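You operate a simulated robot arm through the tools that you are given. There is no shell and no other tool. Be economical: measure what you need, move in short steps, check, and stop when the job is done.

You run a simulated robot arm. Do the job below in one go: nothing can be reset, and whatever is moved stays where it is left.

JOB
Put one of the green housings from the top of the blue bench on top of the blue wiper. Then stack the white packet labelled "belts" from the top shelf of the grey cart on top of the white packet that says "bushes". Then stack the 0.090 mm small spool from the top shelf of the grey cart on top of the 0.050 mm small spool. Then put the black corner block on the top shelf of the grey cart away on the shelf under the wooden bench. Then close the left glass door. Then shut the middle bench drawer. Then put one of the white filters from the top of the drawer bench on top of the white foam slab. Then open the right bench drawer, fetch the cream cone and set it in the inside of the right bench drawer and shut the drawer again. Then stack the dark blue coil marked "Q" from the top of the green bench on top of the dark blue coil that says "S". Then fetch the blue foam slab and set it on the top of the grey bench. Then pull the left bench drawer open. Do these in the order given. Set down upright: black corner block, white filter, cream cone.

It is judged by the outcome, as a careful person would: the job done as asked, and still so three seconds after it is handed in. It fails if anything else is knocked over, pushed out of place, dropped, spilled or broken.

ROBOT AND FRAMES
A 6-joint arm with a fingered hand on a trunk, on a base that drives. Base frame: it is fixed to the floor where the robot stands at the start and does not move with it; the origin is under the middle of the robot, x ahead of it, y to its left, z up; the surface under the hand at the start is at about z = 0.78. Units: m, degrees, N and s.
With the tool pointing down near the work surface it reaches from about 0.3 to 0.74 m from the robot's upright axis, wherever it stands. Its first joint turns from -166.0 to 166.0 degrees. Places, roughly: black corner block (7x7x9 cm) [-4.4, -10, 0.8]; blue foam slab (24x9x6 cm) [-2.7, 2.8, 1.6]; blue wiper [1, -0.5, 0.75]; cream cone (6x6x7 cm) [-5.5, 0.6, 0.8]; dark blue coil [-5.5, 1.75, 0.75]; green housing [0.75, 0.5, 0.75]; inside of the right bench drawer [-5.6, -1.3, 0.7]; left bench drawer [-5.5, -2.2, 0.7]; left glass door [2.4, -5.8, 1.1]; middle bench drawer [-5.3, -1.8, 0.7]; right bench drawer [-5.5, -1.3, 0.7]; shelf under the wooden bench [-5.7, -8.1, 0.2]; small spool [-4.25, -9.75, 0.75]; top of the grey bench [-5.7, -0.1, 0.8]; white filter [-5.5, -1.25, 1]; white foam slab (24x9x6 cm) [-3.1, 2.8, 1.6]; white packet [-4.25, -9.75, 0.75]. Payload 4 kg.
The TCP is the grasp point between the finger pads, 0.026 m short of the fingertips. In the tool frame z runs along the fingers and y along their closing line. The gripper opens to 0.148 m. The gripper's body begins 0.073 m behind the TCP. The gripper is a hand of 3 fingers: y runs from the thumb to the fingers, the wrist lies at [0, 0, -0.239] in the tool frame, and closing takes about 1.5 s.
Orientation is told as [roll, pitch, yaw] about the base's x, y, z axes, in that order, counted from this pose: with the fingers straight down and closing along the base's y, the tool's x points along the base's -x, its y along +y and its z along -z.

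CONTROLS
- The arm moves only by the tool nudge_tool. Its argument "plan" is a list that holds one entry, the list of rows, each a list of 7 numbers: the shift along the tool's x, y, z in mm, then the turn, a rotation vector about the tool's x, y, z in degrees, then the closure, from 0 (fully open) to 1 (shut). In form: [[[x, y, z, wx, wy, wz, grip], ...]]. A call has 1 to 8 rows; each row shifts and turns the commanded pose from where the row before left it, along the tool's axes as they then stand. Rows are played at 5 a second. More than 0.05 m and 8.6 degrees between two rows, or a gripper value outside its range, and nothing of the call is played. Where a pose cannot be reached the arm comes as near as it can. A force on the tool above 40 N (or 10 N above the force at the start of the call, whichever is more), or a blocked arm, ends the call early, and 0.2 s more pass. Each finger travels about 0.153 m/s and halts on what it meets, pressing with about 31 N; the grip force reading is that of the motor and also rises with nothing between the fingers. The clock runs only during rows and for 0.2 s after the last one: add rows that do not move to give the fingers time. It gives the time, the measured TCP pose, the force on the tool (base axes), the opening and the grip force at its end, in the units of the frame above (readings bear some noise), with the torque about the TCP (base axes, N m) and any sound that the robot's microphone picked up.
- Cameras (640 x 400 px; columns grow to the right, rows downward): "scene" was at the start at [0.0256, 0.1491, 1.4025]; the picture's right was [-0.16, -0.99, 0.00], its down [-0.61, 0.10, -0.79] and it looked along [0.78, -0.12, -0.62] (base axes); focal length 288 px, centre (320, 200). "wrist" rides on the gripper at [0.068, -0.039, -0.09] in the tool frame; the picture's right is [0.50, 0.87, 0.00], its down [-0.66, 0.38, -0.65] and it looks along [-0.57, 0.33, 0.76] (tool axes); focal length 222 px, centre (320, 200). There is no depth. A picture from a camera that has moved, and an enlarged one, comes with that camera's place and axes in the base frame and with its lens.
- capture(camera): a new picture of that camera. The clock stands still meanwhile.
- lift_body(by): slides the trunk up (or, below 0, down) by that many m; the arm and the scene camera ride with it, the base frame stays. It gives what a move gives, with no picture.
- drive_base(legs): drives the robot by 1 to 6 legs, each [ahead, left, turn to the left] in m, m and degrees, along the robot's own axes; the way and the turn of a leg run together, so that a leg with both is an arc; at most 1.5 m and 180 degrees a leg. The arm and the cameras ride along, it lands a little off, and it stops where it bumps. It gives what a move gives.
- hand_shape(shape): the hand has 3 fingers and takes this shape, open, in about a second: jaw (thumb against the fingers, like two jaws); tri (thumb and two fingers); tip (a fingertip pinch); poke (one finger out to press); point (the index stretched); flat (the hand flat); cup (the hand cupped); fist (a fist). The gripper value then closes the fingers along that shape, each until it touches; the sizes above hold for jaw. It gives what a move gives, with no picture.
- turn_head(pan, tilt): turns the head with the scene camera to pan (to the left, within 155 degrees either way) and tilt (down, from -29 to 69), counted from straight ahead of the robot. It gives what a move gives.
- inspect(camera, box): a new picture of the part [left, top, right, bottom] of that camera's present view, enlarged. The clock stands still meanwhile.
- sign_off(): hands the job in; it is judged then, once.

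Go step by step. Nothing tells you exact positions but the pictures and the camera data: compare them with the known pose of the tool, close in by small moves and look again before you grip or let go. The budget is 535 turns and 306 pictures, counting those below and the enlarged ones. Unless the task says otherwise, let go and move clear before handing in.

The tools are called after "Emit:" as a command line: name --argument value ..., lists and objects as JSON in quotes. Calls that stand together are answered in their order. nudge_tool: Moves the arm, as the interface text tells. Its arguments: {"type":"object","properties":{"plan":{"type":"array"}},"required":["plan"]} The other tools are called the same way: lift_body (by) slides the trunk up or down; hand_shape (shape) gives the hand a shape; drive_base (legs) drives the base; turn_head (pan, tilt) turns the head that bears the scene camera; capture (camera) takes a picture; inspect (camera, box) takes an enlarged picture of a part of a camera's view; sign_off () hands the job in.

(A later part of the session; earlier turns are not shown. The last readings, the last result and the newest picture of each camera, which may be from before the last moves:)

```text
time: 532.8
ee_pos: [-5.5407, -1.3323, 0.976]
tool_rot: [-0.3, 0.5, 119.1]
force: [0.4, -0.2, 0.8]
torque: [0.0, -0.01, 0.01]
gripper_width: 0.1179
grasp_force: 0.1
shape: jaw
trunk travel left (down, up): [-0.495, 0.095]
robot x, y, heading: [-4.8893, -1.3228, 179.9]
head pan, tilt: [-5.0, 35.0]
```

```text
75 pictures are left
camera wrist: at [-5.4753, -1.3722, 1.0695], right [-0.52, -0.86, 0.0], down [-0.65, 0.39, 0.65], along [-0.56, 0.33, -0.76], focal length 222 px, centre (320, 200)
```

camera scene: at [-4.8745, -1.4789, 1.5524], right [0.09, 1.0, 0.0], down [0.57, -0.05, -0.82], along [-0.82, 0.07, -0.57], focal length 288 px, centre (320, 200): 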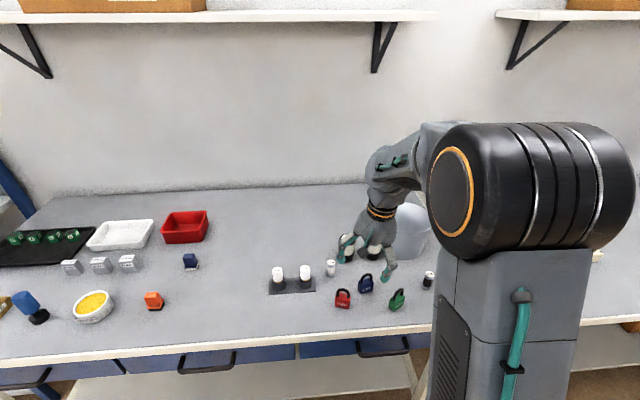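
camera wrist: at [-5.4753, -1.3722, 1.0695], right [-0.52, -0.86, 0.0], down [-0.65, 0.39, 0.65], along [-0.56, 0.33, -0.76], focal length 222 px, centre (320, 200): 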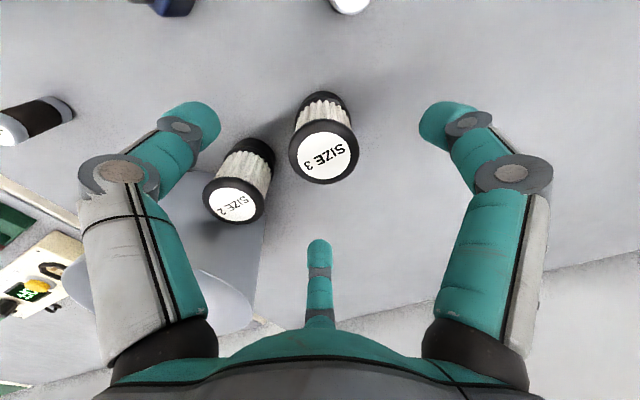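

Emit:
nudge_tool --plan '[[[0, 0, 40, 0, 0, 0, 0.2], [0, 0, 30, 0, 0, 0, 0.2], [0, 0, 15, 0, 0, 0, 0.2], [0, 0, 0, 0, 0, 0, 0.4], [0, 0, 0, 0, 0, 0, 0.6], [0, 0, 0, 0, 0, 0, 0.8], [0, 0, 0, 0, 0, 0, 1], [0, 0, 0, 0, 0, 0, 1]]]'

Emit:
nudge_tool --plan '[[[0, 0, 0, 0, 0, 0, 1], [0, 0, -30, 0, 0, 0, 1], [0, 0, -40, 0, 0, 0, 1], [0, 0, -40, 0, 0, 0, 1], [0, 0, 0, 0, 0, 0, 1]]]'

Emit:
capture --camera "wrist"

```text
time: 534.6
ee_pos: [-5.5419, -1.3329, 0.8914]
tool_rot: [-0.3, 0.5, 119.0]
force: [-0.1, -0.8, -0.8]
torque: [0.01, 0.02, 0.01]
gripper_width: 0.0437
grasp_force: 31.0
shape: jaw
trunk travel left (down, up): [-0.495, 0.095]
robot x, y, heading: [-4.8865, -1.3275, 180.1]
head pan, tilt: [-5.0, 35.0]
```

```text
time: 535.8
ee_pos: [-5.5383, -1.3281, 0.9978]
tool_rot: [0.1, 0.6, 119.2]
force: [-0.2, -0.3, -0.9]
torque: [0.0, 0.02, -0.02]
gripper_width: 0.0437
grasp_force: 30.6
shape: jaw
out of reach, approached as far as the arm can: row 4
trunk travel left (down, up): [-0.495, 0.095]
robot x, y, heading: [-4.8851, -1.3266, 180.1]
head pan, tilt: [-5.0, 35.0]
```

```text
74 pictures are left
camera wrist: at [-5.4712, -1.366, 1.0911], right [-0.51, -0.86, 0.01], down [-0.65, 0.39, 0.65], along [-0.56, 0.33, -0.76], focal length 222 px, centre (320, 200)
```

wrist: 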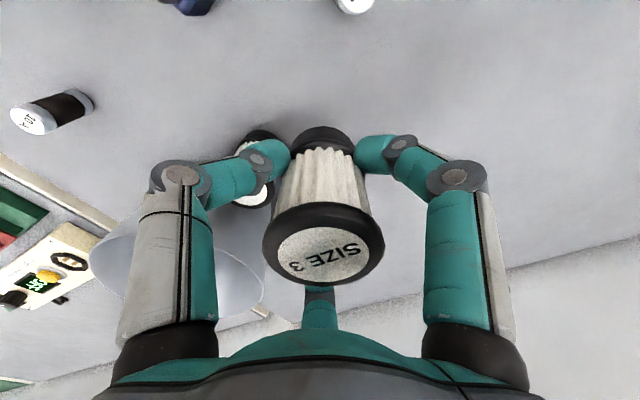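

Filter (SIZE 3) held. Strafe left to a clear bench spot (≈[-5.42, -1.74]) and set it down.

Emit:
drive_base --legs '[[0, 0.41, 0]]'

Emit:
nudge_tool --plan '[[[19, -34, 0, 0, 0, 0, 1], [19, -34, 0, 0, 0, 0, 1], [19, -34, 10, 0, 0, 0, 1], [0, 0, 40, 0, 0, 0, 1], [0, 0, 40, 0, 0, 0, 1], [0, 0, 0, 0, 0, 0, 1]]]'

Emit:
nudge_tool --plan '[[[0, 0, 10, 0, 0, 0, 1], [0, 0, 3, 0, 0, 0, 1], [0, 0, 3, 0, 0, 0, 1], [0, 0, 0, 0, 0, 0, 1]]]'

Emit:
inspect --camera "scene" --box '[230, 180, 430, 320]'

```text
time: 538.4
ee_pos: [-5.5377, -1.7381, 0.9976]
tool_rot: [0.1, 0.5, 119.3]
force: [0.2, -0.4, -1.5]
torque: [0.01, 0.01, 0.05]
gripper_width: 0.0434
grasp_force: 30.8
shape: jaw
trunk travel left (down, up): [-0.495, 0.095]
robot x, y, heading: [-4.8872, -1.7387, 179.7]
head pan, tilt: [-5.0, 35.0]
```

```text
time: 539.8
ee_pos: [-5.4295, -1.7383, 0.9177]
tool_rot: [0.5, 2.3, 119.1]
force: [-0.9, -0.9, -0.6]
torque: [0.0, 0.0, -0.02]
gripper_width: 0.0435
grasp_force: 31.4
shape: jaw
out of reach, approached as far as the arm can: row 4, 5
trunk travel left (down, up): [-0.495, 0.095]
robot x, y, heading: [-4.8872, -1.7384, 180.1]
head pan, tilt: [-5.0, 35.0]
```

```text
time: 540.8
ee_pos: [-5.4339, -1.7388, 0.9141]
tool_rot: [0.6, 2.3, 119.2]
force: [0.2, -0.2, -0.7]
torque: [0.01, 0.0, 0.04]
gripper_width: 0.0437
grasp_force: 31.2
shape: jaw
out of reach, approached as far as the arm can: row 1, 3
trunk travel left (down, up): [-0.495, 0.095]
robot x, y, heading: [-4.8869, -1.7379, 179.9]
head pan, tilt: [-5.0, 35.0]
```

```text
2.86 times, centred on (330, 250) of scene
camera zoom: at [-4.9152, -1.8891, 1.5524], right [0.09, 1.0, 0.0], down [0.57, -0.05, -0.82], along [-0.82, 0.07, -0.57], focal length 824 px, centre (291, 57)
```

zoom: 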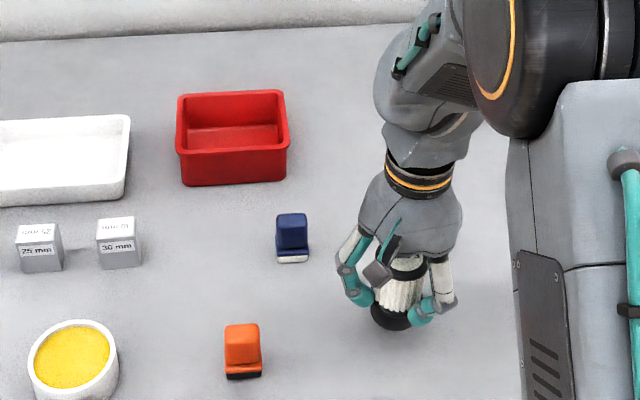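

Emit:
lift_body --by -0.018

Emit:
lift_body --by -0.006

```text
time: 541.4
ee_pos: [-5.4342, -1.739, 0.8954]
tool_rot: [0.6, 2.3, 119.3]
force: [0.2, -0.7, -0.2]
torque: [0.04, 0.0, 0.01]
gripper_width: 0.0437
grasp_force: 31.4
shape: jaw
trunk travel left (down, up): [-0.477, 0.113]
robot x, y, heading: [-4.8883, -1.7366, 179.9]
head pan, tilt: [-5.0, 35.0]
```

```text
time: 542.0
ee_pos: [-5.4343, -1.7387, 0.8907]
tool_rot: [0.5, 2.3, 119.2]
force: [0.5, -0.5, 4.3]
torque: [0.06, -0.01, -0.01]
gripper_width: 0.0437
grasp_force: 31.5
shape: jaw
trunk travel left (down, up): [-0.471, 0.119]
robot x, y, heading: [-4.8862, -1.7366, 180.0]
head pan, tilt: [-5.0, 35.0]
```

Emit:
nudge_tool --plan '[[[0, 0, 0, 0, 0, 0, 0.7], [0, 0, 0, 0, 0, 0, 0.5], [0, 0, 0, 0, 0, 0, 0.3], [0, 0, 0, 0, 0, 0, 0.1], [0, 0, 0, 0, 0, 0, 0.1]]]'

Emit:
lift_body --by 0.115

Emit:
drive_base --legs '[[-0.3, 0, 0]]'

Emit:
capture --camera "scene"

```text
time: 543.2
ee_pos: [-5.4339, -1.7387, 0.8907]
tool_rot: [0.6, 2.3, 119.1]
force: [0.0, -1.0, 0.1]
torque: [-0.04, -0.01, 0.02]
gripper_width: 0.1331
grasp_force: 0.0
shape: jaw
trunk travel left (down, up): [-0.471, 0.119]
robot x, y, heading: [-4.8883, -1.7381, 179.7]
head pan, tilt: [-5.0, 35.0]
```

```text
time: 544.6
ee_pos: [-5.434, -1.7391, 1.0052]
tool_rot: [0.6, 2.3, 119.2]
force: [-0.7, 0.5, 0.7]
torque: [-0.01, -0.01, 0.02]
gripper_width: 0.1333
grasp_force: 0.1
shape: jaw
trunk travel left (down, up): [-0.586, 0.004]
robot x, y, heading: [-4.8862, -1.7388, 179.9]
head pan, tilt: [-5.0, 35.0]
```

```text
time: 546.7
ee_pos: [-5.1333, -1.7385, 1.0048]
tool_rot: [0.5, 2.3, 119.1]
force: [-0.4, -0.1, -0.7]
torque: [-0.01, -0.01, -0.01]
gripper_width: 0.1329
grasp_force: 0.0
shape: jaw
trunk travel left (down, up): [-0.586, 0.004]
robot x, y, heading: [-4.5884, -1.7409, 179.9]
head pan, tilt: [-5.0, 35.0]
```

```text
72 pictures are left
camera scene: at [-4.6147, -1.8898, 1.6434], right [0.09, 1.0, 0.0], down [0.57, -0.05, -0.82], along [-0.82, 0.07, -0.57], focal length 288 px, centre (320, 200)
```

scene: 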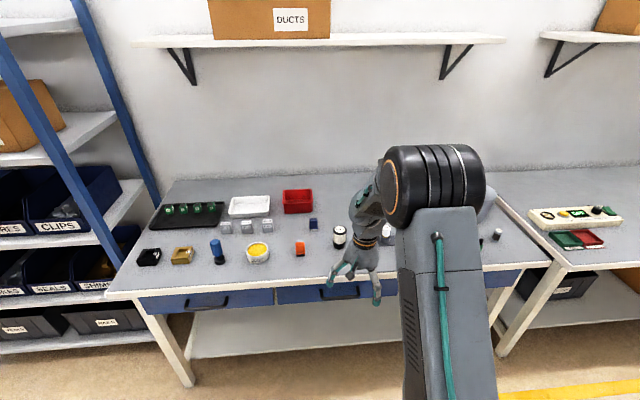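

Set down fine. Now turn the tool to the neutral yaw, then tilt it forward to ~70° while raising (trunk lowered) so it can grip the filter from the front.

Emit:
nudge_tool --plan '[[[0, 0, 0, 0, 0, -8.5, 0.1], [0, 0, 0, 0, 0, -8.5, 0.1], [0, 0, 0, 0, 0, -8.5, 0.1], [0, 0, 0, 0, 0, -8.5, 0.1], [0, 0, 0, 0, 0, -8.5, 0.1], [0, 0, 0, 0, 0, -8.5, 0.1], [0, 0, 0, 0, 0, -8.5, 0.1], [0, 0, 0, -0.5, -2, -1.5, 0.1]]]'

Emit:
drive_base --legs '[[-0.15, 0, 0]]'

Emit:
lift_body --by -0.35

Emit:
nudge_tool --plan '[[[0, 0, -38, 0, -7.8, 0, 0.1], [-7, 0, -37, 0, -7.8, 0, 0.1], [-13, 0, -35, 0, -7.8, 0, 0.1], [-18, 0, -32, 0, -7.8, 0, 0.1], [-23, 0, -28, 0, -7.8, 0, 0.1], [-26, 0, -23, 0, -7.8, 0, 0.1], [-30, 0, -18, 0, -7.8, 0, 0.1], [-33, 0, -12, 0, -7.8, 0, 0.1]]]'

```text
time: 548.5
ee_pos: [-5.134, -1.739, 1.0044]
tool_rot: [2.7, -1.5, -179.8]
force: [0.2, 0.0, 0.2]
torque: [0.0, -0.01, -0.02]
gripper_width: 0.1329
grasp_force: 0.1
shape: jaw
trunk travel left (down, up): [-0.586, 0.004]
robot x, y, heading: [-4.5893, -1.7381, 179.6]
head pan, tilt: [-5.0, 35.0]
```

```text
time: 549.9
ee_pos: [-4.9823, -1.7392, 1.0048]
tool_rot: [2.8, -1.4, -180.0]
force: [-1.0, -0.8, 0.7]
torque: [0.0, 0.03, -0.01]
gripper_width: 0.1328
grasp_force: 0.1
shape: jaw
trunk travel left (down, up): [-0.586, 0.004]
robot x, y, heading: [-4.4355, -1.736, 179.5]
head pan, tilt: [-5.0, 35.0]
```

```text
time: 553.3
ee_pos: [-4.9824, -1.7391, 0.6553]
tool_rot: [2.9, -1.4, -179.9]
force: [-0.3, -0.5, -0.1]
torque: [0.01, 0.01, -0.03]
gripper_width: 0.133
grasp_force: 0.2
shape: jaw
trunk travel left (down, up): [-0.236, 0.354]
robot x, y, heading: [-4.4328, -1.7384, 179.9]
head pan, tilt: [-5.0, 35.0]
```

```text
time: 555.1
ee_pos: [-5.0048, -1.7352, 0.9148]
tool_rot: [6.4, -58.4, 176.5]
force: [-0.9, -0.2, 0.2]
torque: [-0.09, -0.04, -0.03]
gripper_width: 0.1333
grasp_force: 0.1
shape: jaw
out of reach, approached as far as the arm can: row 7, 8
trunk travel left (down, up): [-0.236, 0.354]
robot x, y, heading: [-4.4348, -1.7388, 179.5]
head pan, tilt: [-5.0, 35.0]
```

Emit:
nudge_tool --plan '[[[-37, 0, -3.5, 0, 0, 0, 0.1], [-37, 0, -3.5, 0, 0, 0, 0.1], [-37, 0, -3.5, 0, 0, 0, 0.1], [0, 0, 0, 0, -6, 0, 0.1], [0, 0, 0, -3, -6, 0, 0.1], [0, 0, 0, -3, 0, 0, 0.1]]]'

Emit:
capture --camera "wrist"

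Emit:
capture --camera "scene"

```text
time: 556.5
ee_pos: [-5.0535, -1.736, 1.0116]
tool_rot: [14.9, -65.0, 173.4]
force: [0.8, 0.0, 0.4]
torque: [-0.01, 0.0, -0.01]
gripper_width: 0.1329
grasp_force: 0.2
shape: jaw
out of reach, approached as far as the arm can: row 5
trunk travel left (down, up): [-0.236, 0.354]
robot x, y, heading: [-4.4342, -1.7386, 179.7]
head pan, tilt: [-5.0, 35.0]
```

```text
71 pictures are left
camera wrist: at [-4.9483, -1.6872, 0.9854], right [0.31, -0.88, -0.36], down [0.36, -0.24, 0.9], along [-0.88, -0.41, 0.24], focal length 222 px, centre (320, 200)
```

wrist: 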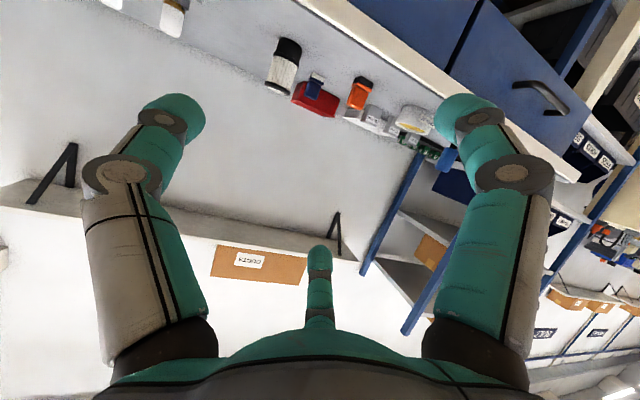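

```text
70 pictures are left
camera scene: at [-4.4628, -1.8903, 1.2934], right [0.09, 1.0, 0.0], down [0.57, -0.05, -0.82], along [-0.82, 0.07, -0.57], focal length 288 px, centre (320, 200)
```

scene: 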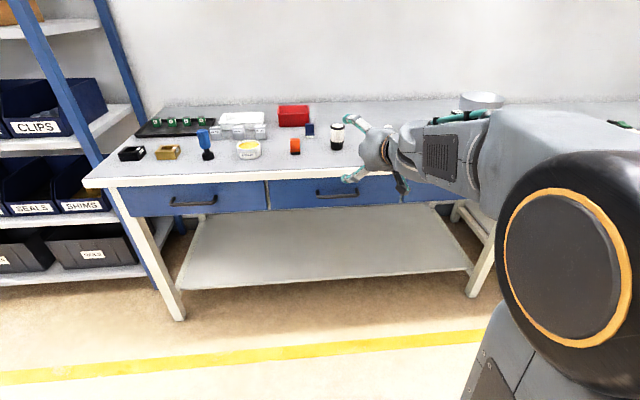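

I'll roll the hand so the thumb is on top and the two fingers grip the sides; this keeps the hand clear of the bench.

Emit:
nudge_tool --plan '[[[0, 0, 0, 0, 0, -8.07, 0.2], [0, 0, 0, 0, 0, -8.07, 0.2], [0, 0, 0, 0, 0, -8.07, 0.2], [0, 0, 0, 0, 0, -8.07, 0.2], [0, 0, 0, 0, 0, -8.07, 0.2], [0, 0, 0, 0, 0, -8.07, 0.2], [0, 0, 0, 0, 0, -8.07, 0.2], [0, 0, 0, 0, 0, -8.07, 0.2]]]'

Emit:
nudge_tool --plan '[[[0, 0, 0, 0, 0, -8.07, 0.2], [0, 0, 0, 0, 0, -8.07, 0.2], [0, 0, 0, 0, 0, -8.07, 0.2], [0, 0, 0, 0, 0, -8.07, 0.25], [0, 0, 0, 0, 0, 0, 0.25]]]'

Emit:
capture --camera "wrist"

```text
time: 558.3
ee_pos: [-5.0532, -1.7378, 1.0123]
tool_rot: [-62.2, -29.0, -94.7]
force: [0.4, -0.6, -1.1]
torque: [-0.02, 0.01, 0.02]
gripper_width: 0.1187
grasp_force: 0.0
shape: jaw
trunk travel left (down, up): [-0.236, 0.354]
robot x, y, heading: [-4.4358, -1.7411, 179.9]
head pan, tilt: [-5.0, 35.0]
```

```text
time: 559.5
ee_pos: [-5.0519, -1.736, 1.0133]
tool_rot: [-65.8, 0.1, -80.3]
force: [-0.3, 0.4, 0.1]
torque: [0.0, 0.03, 0.0]
gripper_width: 0.1114
grasp_force: 0.0
shape: jaw
trunk travel left (down, up): [-0.236, 0.354]
robot x, y, heading: [-4.4345, -1.7397, 179.7]
head pan, tilt: [-5.0, 35.0]
```

```text
69 pictures are left
camera wrist: at [-4.9987, -1.6585, 1.0865], right [0.26, 0.55, -0.79], down [0.85, -0.52, -0.08], along [-0.45, -0.65, -0.61], focal length 222 px, centre (320, 200)
```

wrist: 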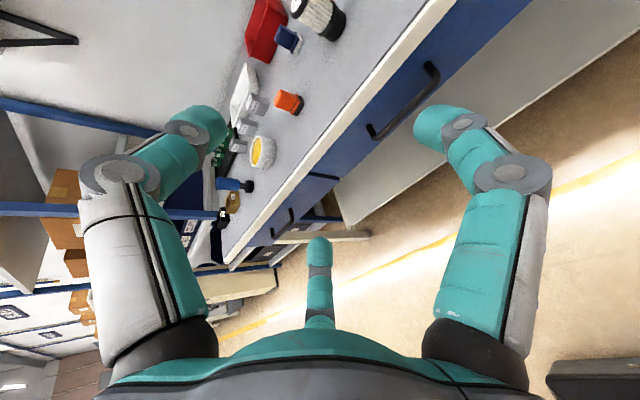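

Emit:
drive_base --legs '[[0.274, -0.0155, 0]]'

Emit:
lift_body --by -0.067

Emit:
inspect --camera "scene" --box '[280, 80, 440, 200]'

Emit:
capture --camera "wrist"

```text
time: 561.4
ee_pos: [-5.3286, -1.7206, 1.0131]
tool_rot: [-66.0, 0.0, -80.3]
force: [-0.2, 0.3, 0.0]
torque: [0.0, 0.0, -0.02]
gripper_width: 0.1116
grasp_force: 0.0
shape: jaw
trunk travel left (down, up): [-0.236, 0.354]
robot x, y, heading: [-4.711, -1.7214, 180.3]
head pan, tilt: [-5.0, 35.0]
```

```text
time: 562.5
ee_pos: [-5.3288, -1.7207, 0.9456]
tool_rot: [-65.9, 0.0, -80.3]
force: [0.4, 0.0, 0.1]
torque: [-0.01, 0.0, 0.0]
gripper_width: 0.1114
grasp_force: 0.0
shape: jaw
trunk travel left (down, up): [-0.169, 0.421]
robot x, y, heading: [-4.7121, -1.727, 180.0]
head pan, tilt: [-5.0, 35.0]
```

```text
3.33 times, centred on (360, 140) of scene
camera zoom: at [-4.7384, -1.8741, 1.2264], right [0.09, 1.0, 0.0], down [0.57, -0.05, -0.82], along [-0.82, 0.07, -0.57], focal length 961 px, centre (187, 400)
```

zoom: 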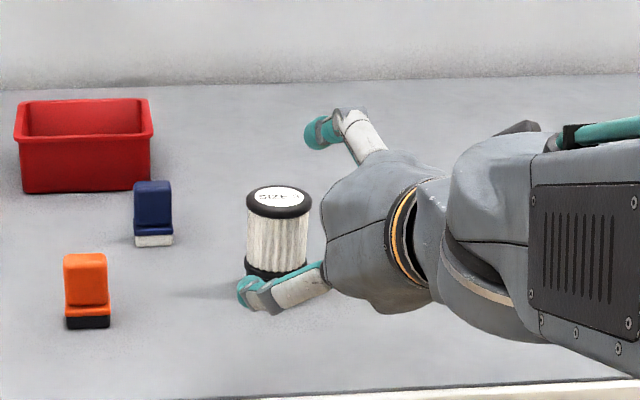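

```text
67 pictures are left
camera wrist: at [-5.2746, -1.6432, 1.0194], right [0.26, 0.55, -0.79], down [0.85, -0.52, -0.08], along [-0.45, -0.65, -0.61], focal length 222 px, centre (320, 200)
```

wrist: 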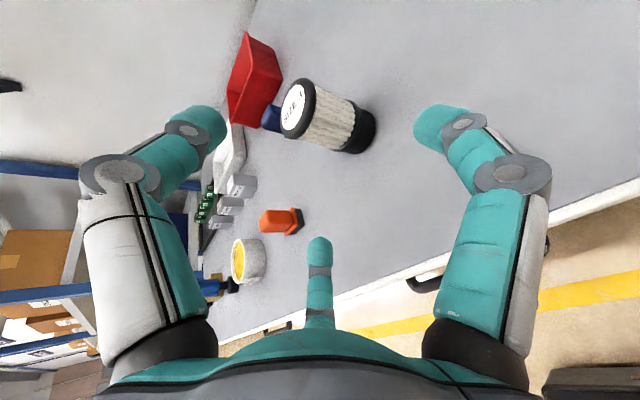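

Emit:
nudge_tool --plan '[[[0, 0, 40, 0, 0, 0, 0.25], [0, 0, 40, 0, 0, 0, 0.25], [0, 0, 38, 0, 0, 0, 0.25], [0, 0, 0, 0, 0, 0, 0.25]]]'

Emit:
capture --camera "wrist"

Emit:
inspect --camera "scene" --box '[300, 90, 420, 180]'

```text
time: 563.5
ee_pos: [-5.435, -1.7404, 0.8968]
tool_rot: [-66.0, 0.0, -80.3]
force: [-0.3, 0.3, 0.4]
torque: [0.0, -0.03, 0.01]
gripper_width: 0.1113
grasp_force: 0.0
shape: jaw
trunk travel left (down, up): [-0.169, 0.421]
robot x, y, heading: [-4.7122, -1.7203, 180.0]
head pan, tilt: [-5.0, 35.0]
```

```text
66 pictures are left
camera wrist: at [-5.3813, -1.6621, 0.9711], right [0.26, 0.55, -0.79], down [0.85, -0.52, -0.08], along [-0.45, -0.65, -0.61], focal length 222 px, centre (320, 200)
```

wrist: 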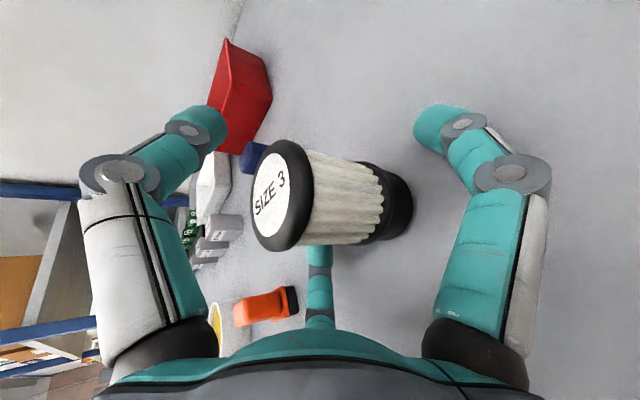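

```text
4.44 times, centred on (360, 135) of scene
camera zoom: at [-4.7384, -1.8741, 1.2264], right [0.09, 1.0, 0.0], down [0.57, -0.05, -0.82], along [-0.82, 0.07, -0.57], focal length 1281 px, centre (142, 489)
```

zoom: 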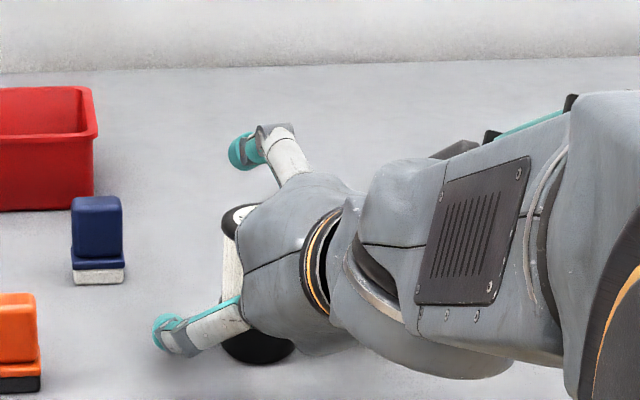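

Emit:
nudge_tool --plan '[[[0, 0, 0, 0, 0, 0, 0.4], [0, 0, 0, 0, 0, 0, 0.55], [0, 0, 0, 0, 0, 0, 0.7], [0, 0, 0, 0, 0, 0, 0.85], [0, 0, 0, 0, 0, 0, 1], [0, 0, 0, 0, 0, 0, 1]]]'

Emit:
lift_body --by 0.1

Emit:
capture --camera "wrist"

```text
time: 564.9
ee_pos: [-5.4347, -1.7403, 0.8963]
tool_rot: [-65.8, 0.1, -80.4]
force: [0.4, -0.2, 0.3]
torque: [0.01, 0.03, 0.0]
gripper_width: 0.012
grasp_force: 30.6
shape: jaw
trunk travel left (down, up): [-0.169, 0.421]
robot x, y, heading: [-4.7101, -1.7236, 180.1]
head pan, tilt: [-5.0, 35.0]
```

```text
time: 566.2
ee_pos: [-5.4343, -1.7401, 0.9968]
tool_rot: [-65.8, 0.1, -80.3]
force: [-0.3, -0.1, 0.1]
torque: [-0.03, -0.03, -0.01]
gripper_width: 0.012
grasp_force: 30.8
shape: jaw
trunk travel left (down, up): [-0.269, 0.321]
robot x, y, heading: [-4.7068, -1.7227, 179.9]
head pan, tilt: [-5.0, 35.0]
```

```text
64 pictures are left
camera wrist: at [-5.3811, -1.6621, 1.0712], right [0.26, 0.55, -0.79], down [0.85, -0.52, -0.08], along [-0.45, -0.65, -0.61], focal length 222 px, centre (320, 200)
```

wrist: 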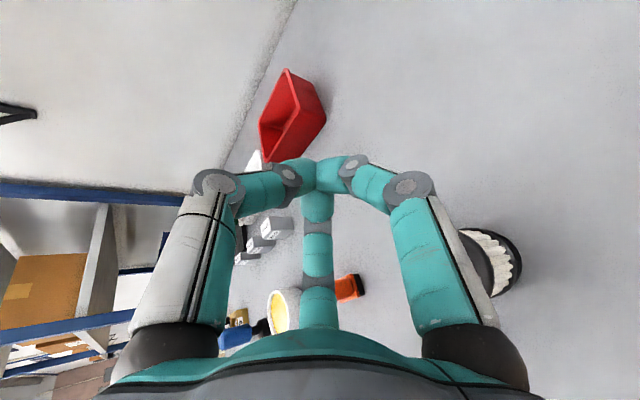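

The filter slipped out of the hand. Look where it is.

Emit:
capture --camera "scene"

```text
63 pictures are left
camera scene: at [-4.7385, -1.8741, 1.3263], right [0.09, 1.0, 0.0], down [0.57, -0.05, -0.82], along [-0.82, 0.07, -0.57], focal length 288 px, centre (320, 200)
```

scene: 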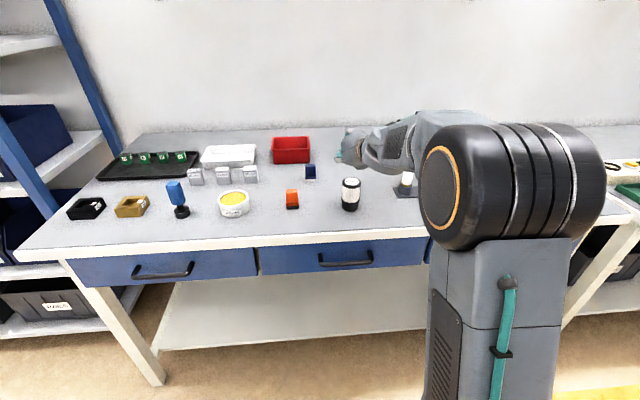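

The filter still stands upright at ≈[-5.381, -1.734]. I'll back off and re-grip with it deeper in the hand (enveloped between fingers and palm).

Emit:
drive_base --legs '[[-0.16, 0, 0]]'

Emit:
nudge_tool --plan '[[[0, 0, 0, 0, 0, 0, 0.6], [0, 0, 0, 0, 0, 0, 0.3], [0, 0, 0, 0, 0, 0, 0.25], [0, 0, 0, 0, 0, 0, 0.25]]]'

Emit:
lift_body --by -0.04

Emit:
capture --camera "wrist"

```text
time: 567.6
ee_pos: [-5.2755, -1.7401, 0.9973]
tool_rot: [-65.8, 0.0, -80.4]
force: [-0.1, -0.1, 0.2]
torque: [0.0, 0.01, -0.03]
gripper_width: 0.0123
grasp_force: 30.6
shape: jaw
trunk travel left (down, up): [-0.269, 0.321]
robot x, y, heading: [-4.5518, -1.7218, 179.9]
head pan, tilt: [-5.0, 35.0]
```

```text
time: 568.6
ee_pos: [-5.2743, -1.7406, 0.9971]
tool_rot: [-65.9, 0.0, -80.3]
force: [0.2, -0.1, 0.6]
torque: [0.03, 0.01, 0.01]
gripper_width: 0.1105
grasp_force: 0.0
shape: jaw
trunk travel left (down, up): [-0.269, 0.321]
robot x, y, heading: [-4.5506, -1.7237, 179.9]
head pan, tilt: [-5.0, 35.0]
```

```text
time: 569.5
ee_pos: [-5.2757, -1.7405, 0.9565]
tool_rot: [-66.0, -0.1, -80.3]
force: [0.0, -0.1, 0.5]
torque: [-0.01, -0.01, -0.01]
gripper_width: 0.1103
grasp_force: 0.1
shape: jaw
trunk travel left (down, up): [-0.229, 0.361]
robot x, y, heading: [-4.551, -1.7237, 179.7]
head pan, tilt: [-5.0, 35.0]
```

```text
62 pictures are left
camera wrist: at [-5.2211, -1.6618, 1.0313], right [0.26, 0.55, -0.79], down [0.85, -0.52, -0.08], along [-0.45, -0.65, -0.61], focal length 222 px, centre (320, 200)
```

wrist: 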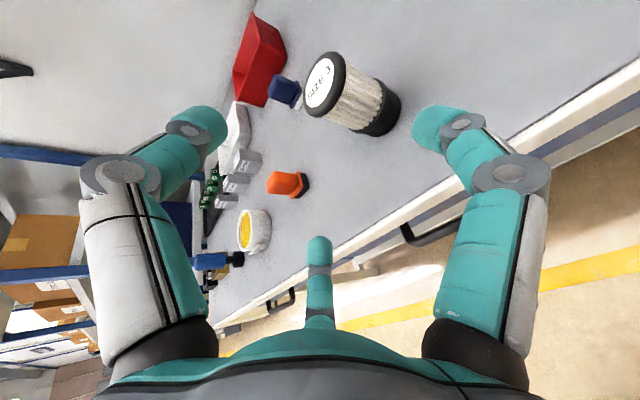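

Emit:
nudge_tool --plan '[[[14, -3, 12, 0, 0, 0, 0.2], [14, -3, 12, 0, 0, 0, 0.2], [0, 0, 40, 0, 0, 0, 0.2], [0, 0, 40, 0, 0, 0, 0.2], [0, 0, 40, 0, 0, 0, 0.2], [0, 0, 8, 0, 0, 0, 0.2], [0, 0, 0, 0, 0, 0, 0.2]]]'

Emit:
capture --camera "wrist"

```text
time: 571.1
ee_pos: [-5.4184, -1.7362, 0.9005]
tool_rot: [-65.9, -0.1, -80.3]
force: [0.2, 0.4, -0.9]
torque: [-0.02, -0.02, 0.01]
gripper_width: 0.118
grasp_force: 0.0
shape: jaw
trunk travel left (down, up): [-0.229, 0.361]
robot x, y, heading: [-4.5519, -1.725, 179.8]
head pan, tilt: [-5.0, 35.0]
```

```text
61 pictures are left
camera wrist: at [-5.3659, -1.6583, 0.9744], right [0.26, 0.55, -0.79], down [0.85, -0.52, -0.08], along [-0.45, -0.65, -0.61], focal length 222 px, centre (320, 200)
```

wrist: 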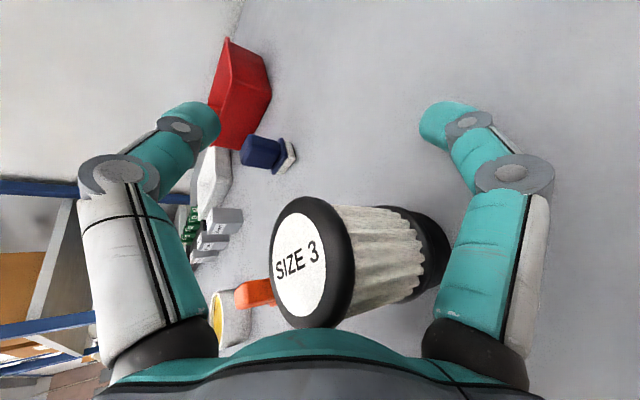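

Emit:
nudge_tool --plan '[[[0, 0, 0, 0, 0, 0, 0.35], [0, 0, 0, 0, 0, 0, 0.5], [0, 0, 0, 0, 0, 0, 0.65], [0, 0, 0, 0, 0, 0, 0.8], [0, 0, 0, 0, 0, 0, 1], [0, 0, 0, 0, 0, 0, 1]]]'

Emit:
capture --camera "wrist"

Emit:
inspect --camera "scene" --box '[280, 90, 420, 210]'

```text
time: 572.5
ee_pos: [-5.42, -1.7361, 0.9008]
tool_rot: [-65.9, 0.0, -80.3]
force: [-0.9, -1.1, 0.9]
torque: [-0.01, -0.02, -0.02]
gripper_width: 0.0002
grasp_force: 31.5
shape: jaw
trunk travel left (down, up): [-0.229, 0.361]
robot x, y, heading: [-4.5491, -1.721, 179.9]
head pan, tilt: [-5.0, 35.0]
```

```text
60 pictures are left
camera wrist: at [-5.3656, -1.6583, 0.975], right [0.26, 0.55, -0.79], down [0.85, -0.52, -0.08], along [-0.45, -0.65, -0.61], focal length 222 px, centre (320, 200)
```

wrist: 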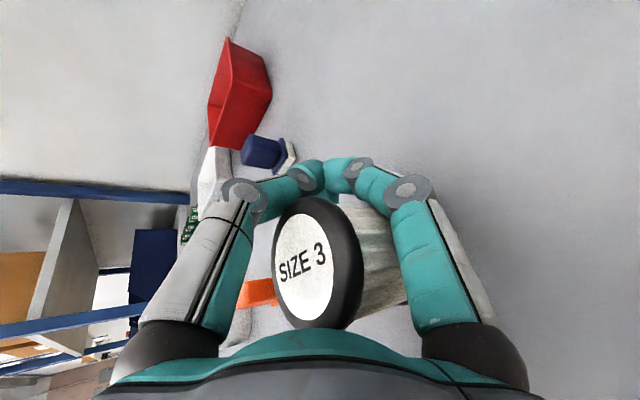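

```text
3.33 times, centred on (350, 150) of scene
camera zoom: at [-4.5787, -1.8744, 1.2864], right [0.09, 1.0, 0.0], down [0.57, -0.05, -0.82], along [-0.82, 0.07, -0.57], focal length 961 px, centre (220, 367)
```

zoom: 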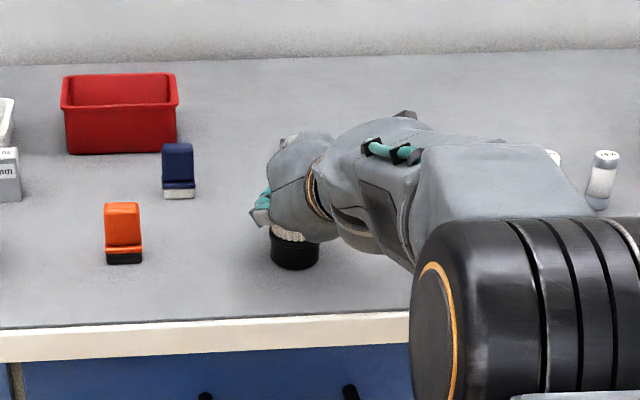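

Emit:
lift_body --by 0.03

Emit:
inspect --camera "scene" --box '[280, 90, 420, 210]'

```text
time: 573.2
ee_pos: [-5.4203, -1.736, 0.9305]
tool_rot: [-65.9, 0.0, -80.3]
force: [0.3, 0.6, 0.2]
torque: [-0.01, 0.03, 0.01]
gripper_width: 0.0
grasp_force: 31.2
shape: jaw
trunk travel left (down, up): [-0.259, 0.331]
robot x, y, heading: [-4.5528, -1.7258, 179.8]
head pan, tilt: [-5.0, 35.0]
```

```text
3.33 times, centred on (350, 150) of scene
camera zoom: at [-4.5789, -1.8744, 1.3164], right [0.09, 1.0, 0.0], down [0.57, -0.05, -0.82], along [-0.82, 0.07, -0.57], focal length 961 px, centre (220, 367)
```

zoom: 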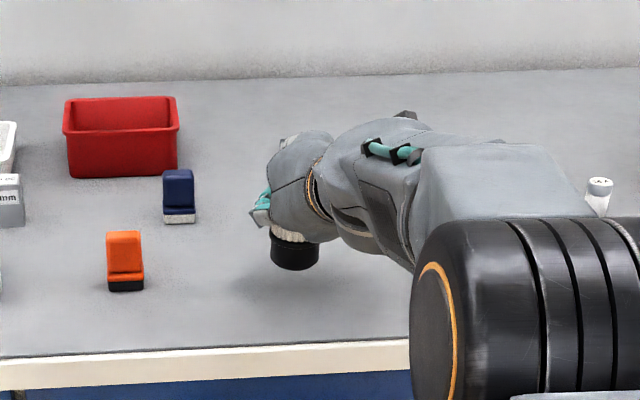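

The filter comes along, hanging upright in the cage of the fingers. Raise more and check.

Emit:
lift_body --by 0.1

Emit:
drive_base --legs '[[-0.3, 0, 0]]'

Emit:
inspect --camera "scene" --box '[280, 90, 440, 210]'

Emit:
capture --camera "wrist"

```text
time: 574.5
ee_pos: [-5.4208, -1.7364, 1.0302]
tool_rot: [-66.0, 0.0, -80.3]
force: [-0.1, -0.9, -0.4]
torque: [-0.03, 0.02, -0.04]
gripper_width: 0.0
grasp_force: 31.2
shape: jaw
trunk travel left (down, up): [-0.359, 0.231]
robot x, y, heading: [-4.5517, -1.7228, 179.8]
head pan, tilt: [-5.0, 35.0]
```

```text
time: 576.6
ee_pos: [-5.1182, -1.7377, 1.0314]
tool_rot: [-65.8, 0.0, -80.2]
force: [-0.5, 0.3, -1.5]
torque: [0.0, 0.03, -0.01]
gripper_width: 0.0
grasp_force: 31.0
shape: jaw
trunk travel left (down, up): [-0.359, 0.231]
robot x, y, heading: [-4.2504, -1.7256, 180.0]
head pan, tilt: [-5.0, 35.0]
```

```text
3.33 times, centred on (360, 150) of scene
camera zoom: at [-4.278, -1.875, 1.4164], right [0.09, 1.0, 0.0], down [0.57, -0.05, -0.82], along [-0.82, 0.07, -0.57], focal length 961 px, centre (187, 367)
```

zoom: 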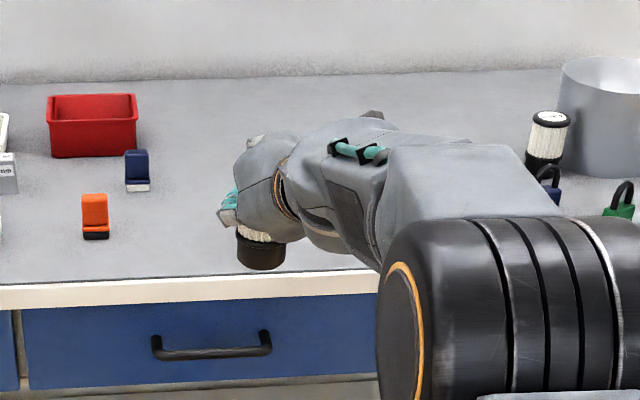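

```text
56 pictures are left
camera wrist: at [-5.0651, -1.66, 1.1046], right [0.26, 0.55, -0.79], down [0.85, -0.52, -0.08], along [-0.45, -0.65, -0.61], focal length 222 px, centre (320, 200)
```

wrist: 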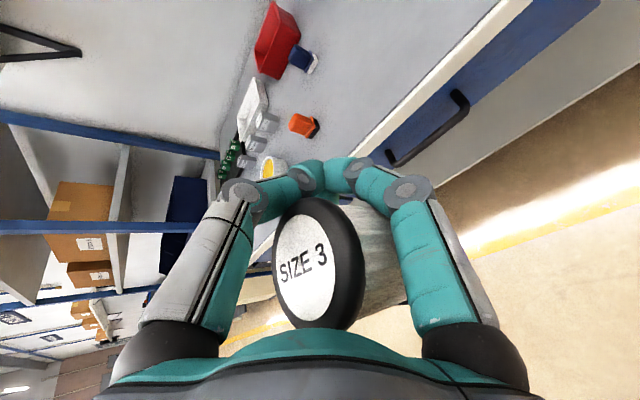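

Held securely. Drive to the stores racks (turn to face north) and raise the trunk.

Emit:
drive_base --legs '[[0, 0, -90], [1.4, 0, 0], [1.2, -0.5, 0], [0, -0.6, 0]]'

Emit:
lift_body --by 0.23

Emit:
turn_head --pan 0 --tilt 5

Emit:
capture --camera "scene"

```text
time: 596.6
ee_pos: [-3.1809, 1.7736, 1.0298]
tool_rot: [-66.0, 0.0, -170.1]
force: [0.1, 0.4, -0.5]
torque: [0.06, -0.03, -0.01]
gripper_width: 0.0
grasp_force: 30.9
shape: jaw
trunk travel left (down, up): [-0.359, 0.231]
robot x, y, heading: [-3.1644, 0.9067, 90.2]
head pan, tilt: [-5.0, 35.0]
```

```text
time: 599.0
ee_pos: [-3.1819, 1.7742, 1.2598]
tool_rot: [-65.8, 0.0, -170.0]
force: [0.2, 0.1, -1.1]
torque: [-0.03, -0.01, -0.02]
gripper_width: 0.0001
grasp_force: 31.4
shape: jaw
trunk travel left (down, up): [-0.589, 0.001]
robot x, y, heading: [-3.1664, 0.9068, 90.2]
head pan, tilt: [-5.0, 35.0]
```

```text
time: 600.0
ee_pos: [-3.1802, 1.7745, 1.2611]
tool_rot: [-65.8, 0.1, -170.1]
force: [-0.3, 0.4, -0.3]
torque: [0.03, 0.0, 0.0]
gripper_width: 0.0001
grasp_force: 30.7
shape: jaw
trunk travel left (down, up): [-0.589, 0.001]
robot x, y, heading: [-3.1675, 0.9046, 90.2]
head pan, tilt: [0.0, 5.0]
```

```text
55 pictures are left
camera scene: at [-3.324, 0.9385, 1.6945], right [1.0, 0.0, 0.0], down [0.0, -0.09, -1.0], along [0.0, 1.0, -0.09], focal length 288 px, centre (320, 200)
```

scene: 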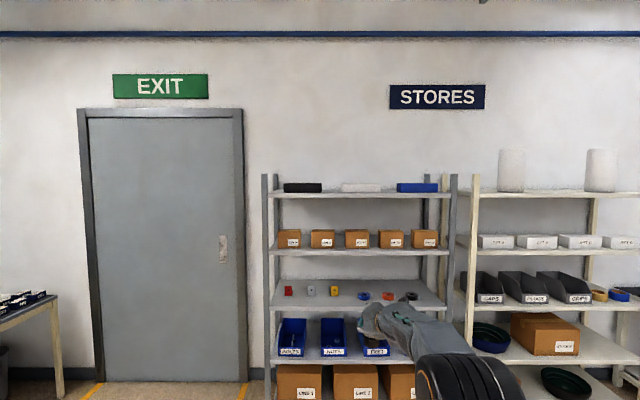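

White slab: centre ≈[-3.06, 2.80], top ≈1.63, on the grey rack's top shelf. I need to stand side-on to get close enough, so first raise and draw in the arm here in the open.

Emit:
nudge_tool --plan '[[[-4.6, -22.3, -39.8, 0, 0, 0, 1], [-4.6, -22.3, -39.8, 0, 0, 0, 1], [-4.6, -22.3, -39.8, 0, 0, 0, 1], [-4.6, -22.3, -39.8, 0, 0, 0, 1], [-4.6, -22.3, -39.8, 0, 0, 0, 1], [-4.6, -22.3, -39.8, 0, 0, 0, 1], [-4.6, -22.3, -39.8, 0, 0, 0, 1], [-4.6, -22.3, -39.8, 0, 0, 0, 1]]]'

Emit:
nudge_tool --plan '[[[-4.6, -22.3, -39.8, 0, 0, 0, 1], [-4.6, -22.3, -39.8, 0, 0, 0, 1], [-4.6, -22.3, -39.8, 0, 0, 0, 1], [-4.6, -22.3, -39.8, 0, 0, 0, 1]]]'

```text
time: 601.8
ee_pos: [-3.1782, 1.5507, 1.5538]
tool_rot: [-65.9, 0.0, -170.0]
force: [0.7, 0.2, -0.9]
torque: [0.02, -0.02, 0.01]
gripper_width: 0.0
grasp_force: 31.3
shape: jaw
trunk travel left (down, up): [-0.589, 0.001]
robot x, y, heading: [-3.1589, 0.9087, 90.0]
head pan, tilt: [0.0, 5.0]
```

```text
time: 602.8
ee_pos: [-3.1801, 1.4423, 1.6986]
tool_rot: [-66.0, 0.1, -170.1]
force: [0.1, 0.2, -0.3]
torque: [0.01, -0.02, 0.0]
gripper_width: 0.0
grasp_force: 31.0
shape: jaw
trunk travel left (down, up): [-0.589, 0.001]
robot x, y, heading: [-3.1627, 0.9062, 90.2]
head pan, tilt: [0.0, 5.0]
```

Emit:
nudge_tool --plan '[[[5, -12.1, 27, 0, 0, 0, 1], [5, -12.1, 27, 0, 0, 0, 1], [3.4, -8, 18, 0, 0, 0, 1]]]'

```text
time: 603.6
ee_pos: [-3.1752, 1.5139, 1.6829]
tool_rot: [-65.8, 0.0, -170.1]
force: [-0.8, 0.4, -1.0]
torque: [0.02, 0.0, 0.04]
gripper_width: 0.0
grasp_force: 30.7
shape: jaw
out of reach, approached as far as the arm can: row 2, 3
trunk travel left (down, up): [-0.589, 0.001]
robot x, y, heading: [-3.1604, 0.9068, 90.1]
head pan, tilt: [0.0, 5.0]
```

The maximum reach confirms I must stand side-on. Draw back slightly, turn the base 90° right, then swing the arm 90° left.

Emit:
nudge_tool --plan '[[[-5, 8, -30, 0, 0, 0, 1], [-5, 4, -34, 0, 0, 0, 1]]]'

Emit:
drive_base --legs '[[0, 0, -90]]'

Emit:
nudge_tool --plan '[[[-46.1, -2.4, 5.4, 0, -4.56, -2.05, 1], [-46.1, -2.4, 5.4, 0, -4.56, -2.05, 1], [-46.1, -2.4, 5.4, 0, -4.56, -2.05, 1], [-46.1, -2.4, 5.4, 0, -4.56, -2.05, 1], [-46.1, -2.4, 5.4, 0, -4.56, -2.05, 1], [-46.1, -2.4, 5.4, 0, -4.56, -2.05, 1]]]'

```text
time: 604.2
ee_pos: [-3.1732, 1.4488, 1.6992]
tool_rot: [-66.1, 0.1, -170.1]
force: [0.2, -0.3, -1.1]
torque: [0.06, -0.01, -0.02]
gripper_width: 0.0001
grasp_force: 31.3
shape: jaw
trunk travel left (down, up): [-0.589, 0.001]
robot x, y, heading: [-3.1644, 0.906, 90.2]
head pan, tilt: [0.0, 5.0]
```

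```text
time: 608.4
ee_pos: [-2.6194, 0.9296, 1.6985]
tool_rot: [-65.9, 0.0, 101.3]
force: [-0.1, -0.2, -0.9]
torque: [0.01, -0.02, 0.01]
gripper_width: 0.0002
grasp_force: 31.3
shape: jaw
trunk travel left (down, up): [-0.589, 0.001]
robot x, y, heading: [-3.1641, 0.906, 1.4]
head pan, tilt: [0.0, 5.0]
```

```text
time: 609.8
ee_pos: [-2.6991, 1.1951, 1.6997]
tool_rot: [-65.9, 0.1, 131.5]
force: [1.0, 0.2, 0.0]
torque: [0.04, -0.01, -0.02]
gripper_width: 0.0002
grasp_force: 30.9
shape: jaw
trunk travel left (down, up): [-0.589, 0.001]
robot x, y, heading: [-3.1639, 0.9067, 1.5]
head pan, tilt: [0.0, 5.0]
```

Emit:
nudge_tool --plan '[[[-46.1, -2.2, 5.0, 0, -4.56, -2.05, 1], [-46.1, -2.2, 5.0, 0, -4.56, -2.05, 1], [-46.1, -2.2, 5.0, 0, -4.56, -2.05, 1], [-46.1, -2.2, 5.0, 0, -4.56, -2.05, 1], [-46.1, -2.2, 5.0, 0, -4.56, -2.05, 1], [-46.1, -2.2, 5.0, 0, -4.56, -2.05, 1], [-46.1, -2.2, 5.0, 0, -4.56, -2.05, 1], [-46.1, -2.2, 5.0, 0, -4.56, -2.05, 1]]]'

Emit:
nudge_tool --plan '[[[-46.1, -2.2, 5.0, 0, -4.56, -2.05, 1], [-46.1, -2.2, 5.0, 0, -4.56, -2.05, 1], [-46.1, -2.2, 5.0, 0, -4.56, -2.05, 1], [0, 0, 0, 0, 0, 0, 1]]]'

```text
time: 611.5
ee_pos: [-2.986, 1.4175, 1.6972]
tool_rot: [-66.0, 0.3, 171.4]
force: [-0.3, -0.8, -0.9]
torque: [0.0, 0.0, -0.03]
gripper_width: 0.0
grasp_force: 30.6
shape: jaw
trunk travel left (down, up): [-0.589, 0.001]
robot x, y, heading: [-3.1608, 0.9009, 1.3]
head pan, tilt: [0.0, 5.0]
```

```text
time: 612.5
ee_pos: [-3.1215, 1.4415, 1.6926]
tool_rot: [-65.8, 0.3, -173.7]
force: [0.3, 0.5, -1.1]
torque: [0.01, 0.0, 0.0]
gripper_width: 0.0
grasp_force: 31.1
shape: jaw
out of reach, approached as far as the arm can: row 2
trunk travel left (down, up): [-0.589, 0.001]
robot x, y, heading: [-3.1635, 0.9031, 1.4]
head pan, tilt: [0.0, 5.0]
```

Emit:
nudge_tool --plan '[[[0, -11, -5, 0, 0, 0, 1], [0, -11, -5, 0, 0, 0, 1]]]'

Emit:
drive_base --legs '[[0.088, 1.2, 0]]'

Emit:
turn_head --pan 90 --tilt 10

Emit:
capture --camera "scene"

```text
time: 613.1
ee_pos: [-3.1194, 1.4419, 1.6921]
tool_rot: [-65.8, 0.2, -173.7]
force: [0.1, -0.3, 0.0]
torque: [0.03, 0.02, 0.03]
gripper_width: 0.0
grasp_force: 30.8
shape: jaw
out of reach, approached as far as the arm can: row 1, 2
trunk travel left (down, up): [-0.589, 0.001]
robot x, y, heading: [-3.1628, 0.9087, 1.2]
head pan, tilt: [0.0, 5.0]
```

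```text
time: 619.2
ee_pos: [-3.0538, 2.6268, 1.6927]
tool_rot: [-65.8, 0.2, -174.1]
force: [0.1, -0.4, -0.4]
torque: [0.04, -0.03, 0.02]
gripper_width: 0.0002
grasp_force: 31.1
shape: jaw
trunk travel left (down, up): [-0.589, 0.001]
robot x, y, heading: [-3.1039, 2.0932, 0.7]
head pan, tilt: [0.0, 5.0]
```

```text
time: 620.8
ee_pos: [-3.0532, 2.6263, 1.6922]
tool_rot: [-65.8, 0.2, -174.2]
force: [-0.4, 0.0, -0.3]
torque: [0.0, 0.01, -0.01]
gripper_width: 0.0
grasp_force: 31.0
shape: jaw
trunk travel left (down, up): [-0.589, 0.001]
robot x, y, heading: [-3.1007, 2.0933, 1.3]
head pan, tilt: [90.0, 10.0]
```

```text
54 pictures are left
camera scene: at [-3.165, 2.3455, 1.6865], right [1.0, 0.02, 0.0], down [0.0, -0.17, -0.98], along [-0.02, 0.98, -0.17], focal length 288 px, centre (320, 200)
```

scene: 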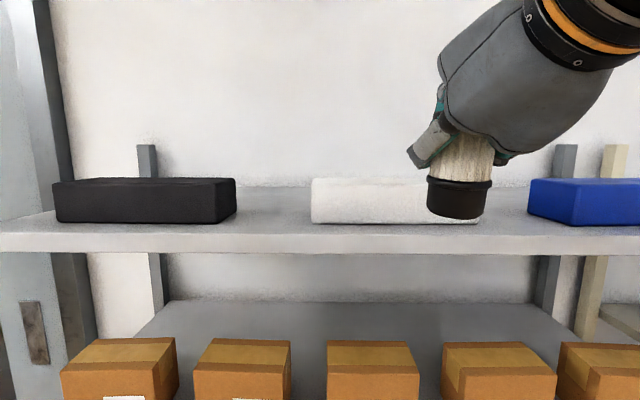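

The filter bottom (≈1.637) is just below the slab top (≈1.641). Extend slightly outward and up to gain clearance.

Emit:
nudge_tool --plan '[[[2, -7, 14, 0, 0, 0, 1], [2, -9, 7, 0, 0, 0, 1], [2, -12, 0, 0, 0, 0, 1], [0, 0, 0, 0, 0, 0, 1]]]'

```text
time: 621.8
ee_pos: [-3.0452, 2.6434, 1.6829]
tool_rot: [-65.9, 0.3, -174.2]
force: [-0.1, 0.8, -0.8]
torque: [0.0, -0.05, 0.03]
gripper_width: 0.0002
grasp_force: 31.1
shape: jaw
out of reach, approached as far as the arm can: row 1, 2, 3
trunk travel left (down, up): [-0.589, 0.001]
robot x, y, heading: [-3.101, 2.0891, 0.6]
head pan, tilt: [90.0, 10.0]
```

Emit:
nudge_tool --plan '[[[-3, 8, -18, 0, 0, 0, 1], [0, 0, 0, 8, 0, 0, 1], [0, -14, -4, 0, 0, 0, 1], [0, -14, -4, 0, 0, 0, 1], [0, -10, -3, 0, 0, 0, 1], [0, 0, 0, 0, 0, 0, 1]]]'

Emit:
capture --camera "scene"

```text
time: 623.2
ee_pos: [-3.0407, 2.6336, 1.725]
tool_rot: [-73.8, 0.3, -174.2]
force: [-0.1, 0.5, -1.0]
torque: [0.0, -0.02, 0.02]
gripper_width: 0.0
grasp_force: 30.3
shape: jaw
out of reach, approached as far as the arm can: row 1, 2, 3, 4, 5
trunk travel left (down, up): [-0.589, 0.001]
robot x, y, heading: [-3.1013, 2.0906, 1.3]
head pan, tilt: [90.0, 10.0]
```

```text
53 pictures are left
camera scene: at [-3.1651, 2.3453, 1.6865], right [1.0, 0.02, 0.0], down [0.0, -0.17, -0.98], along [-0.02, 0.98, -0.17], focal length 288 px, centre (320, 200)
```

scene: 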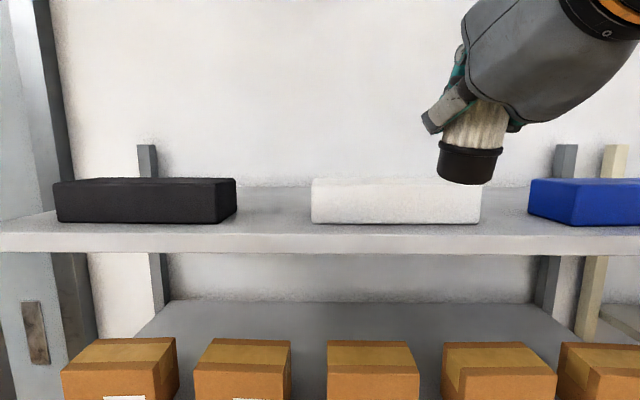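

Clear now (bottom ≈1.659). Move in over the slab.

Emit:
drive_base --legs '[[-0.016, 0.187, 0]]'

Emit:
capture --camera "scene"

```text
time: 624.8
ee_pos: [-3.0609, 2.8208, 1.7241]
tool_rot: [-73.7, 0.3, -174.3]
force: [0.4, -0.1, -0.7]
torque: [0.0, 0.0, -0.01]
gripper_width: 0.0
grasp_force: 31.4
shape: jaw
trunk travel left (down, up): [-0.589, 0.001]
robot x, y, heading: [-3.1184, 2.2743, 0.8]
head pan, tilt: [90.0, 10.0]
```

```text
52 pictures are left
camera scene: at [-3.1846, 2.5333, 1.6863], right [1.0, 0.02, 0.0], down [0.0, -0.17, -0.98], along [-0.02, 0.98, -0.17], focal length 288 px, centre (320, 200)
```

scene: 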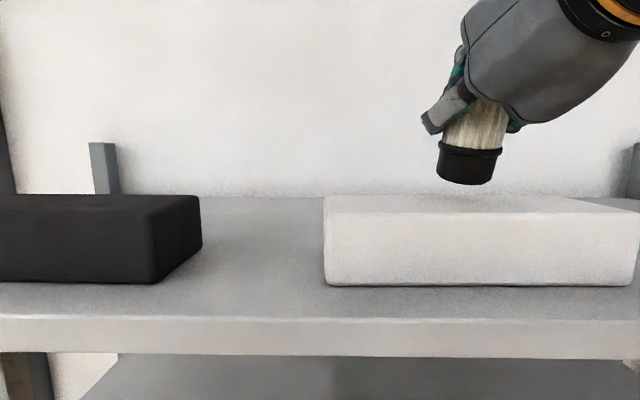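

Over the slab. Pitch back to level while lowering.

Emit:
nudge_tool --plan '[[[0, 10, 3, -4, 0, 0, 1], [0, 9, 3, -4, 0, 0, 1], [0, 4, 2, 0, 0, 0, 1], [0, 0, 0, 0, 0, 0, 1]]]'

Emit:
inspect --camera "scene" --box '[320, 100, 560, 250]'

```text
time: 625.8
ee_pos: [-3.0559, 2.8126, 1.6882]
tool_rot: [-65.6, 0.1, -174.2]
force: [0.5, 0.3, 3.6]
torque: [-0.11, -0.01, 0.04]
gripper_width: 0.0001
grasp_force: 31.2
shape: jaw
out of reach, approached as far as the arm can: row 1, 2
trunk travel left (down, up): [-0.589, 0.001]
robot x, y, heading: [-3.1218, 2.2774, 1.1]
head pan, tilt: [90.0, 10.0]
```

```text
2.67 times, centred on (440, 175) of scene
camera zoom: at [-3.1846, 2.5321, 1.6865], right [1.0, 0.02, 0.0], down [0.0, -0.17, -0.98], along [-0.02, 0.98, -0.17], focal length 769 px, centre (0, 267)
```

zoom: 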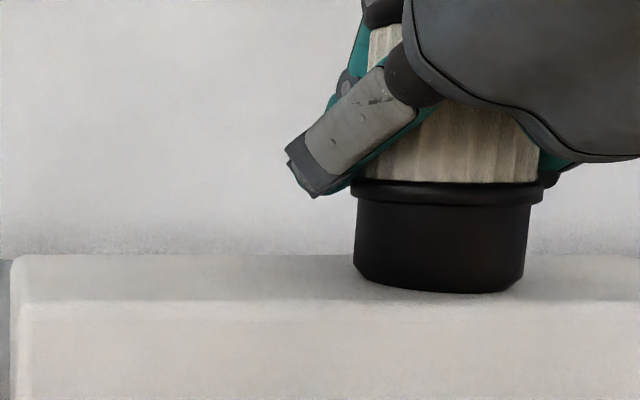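

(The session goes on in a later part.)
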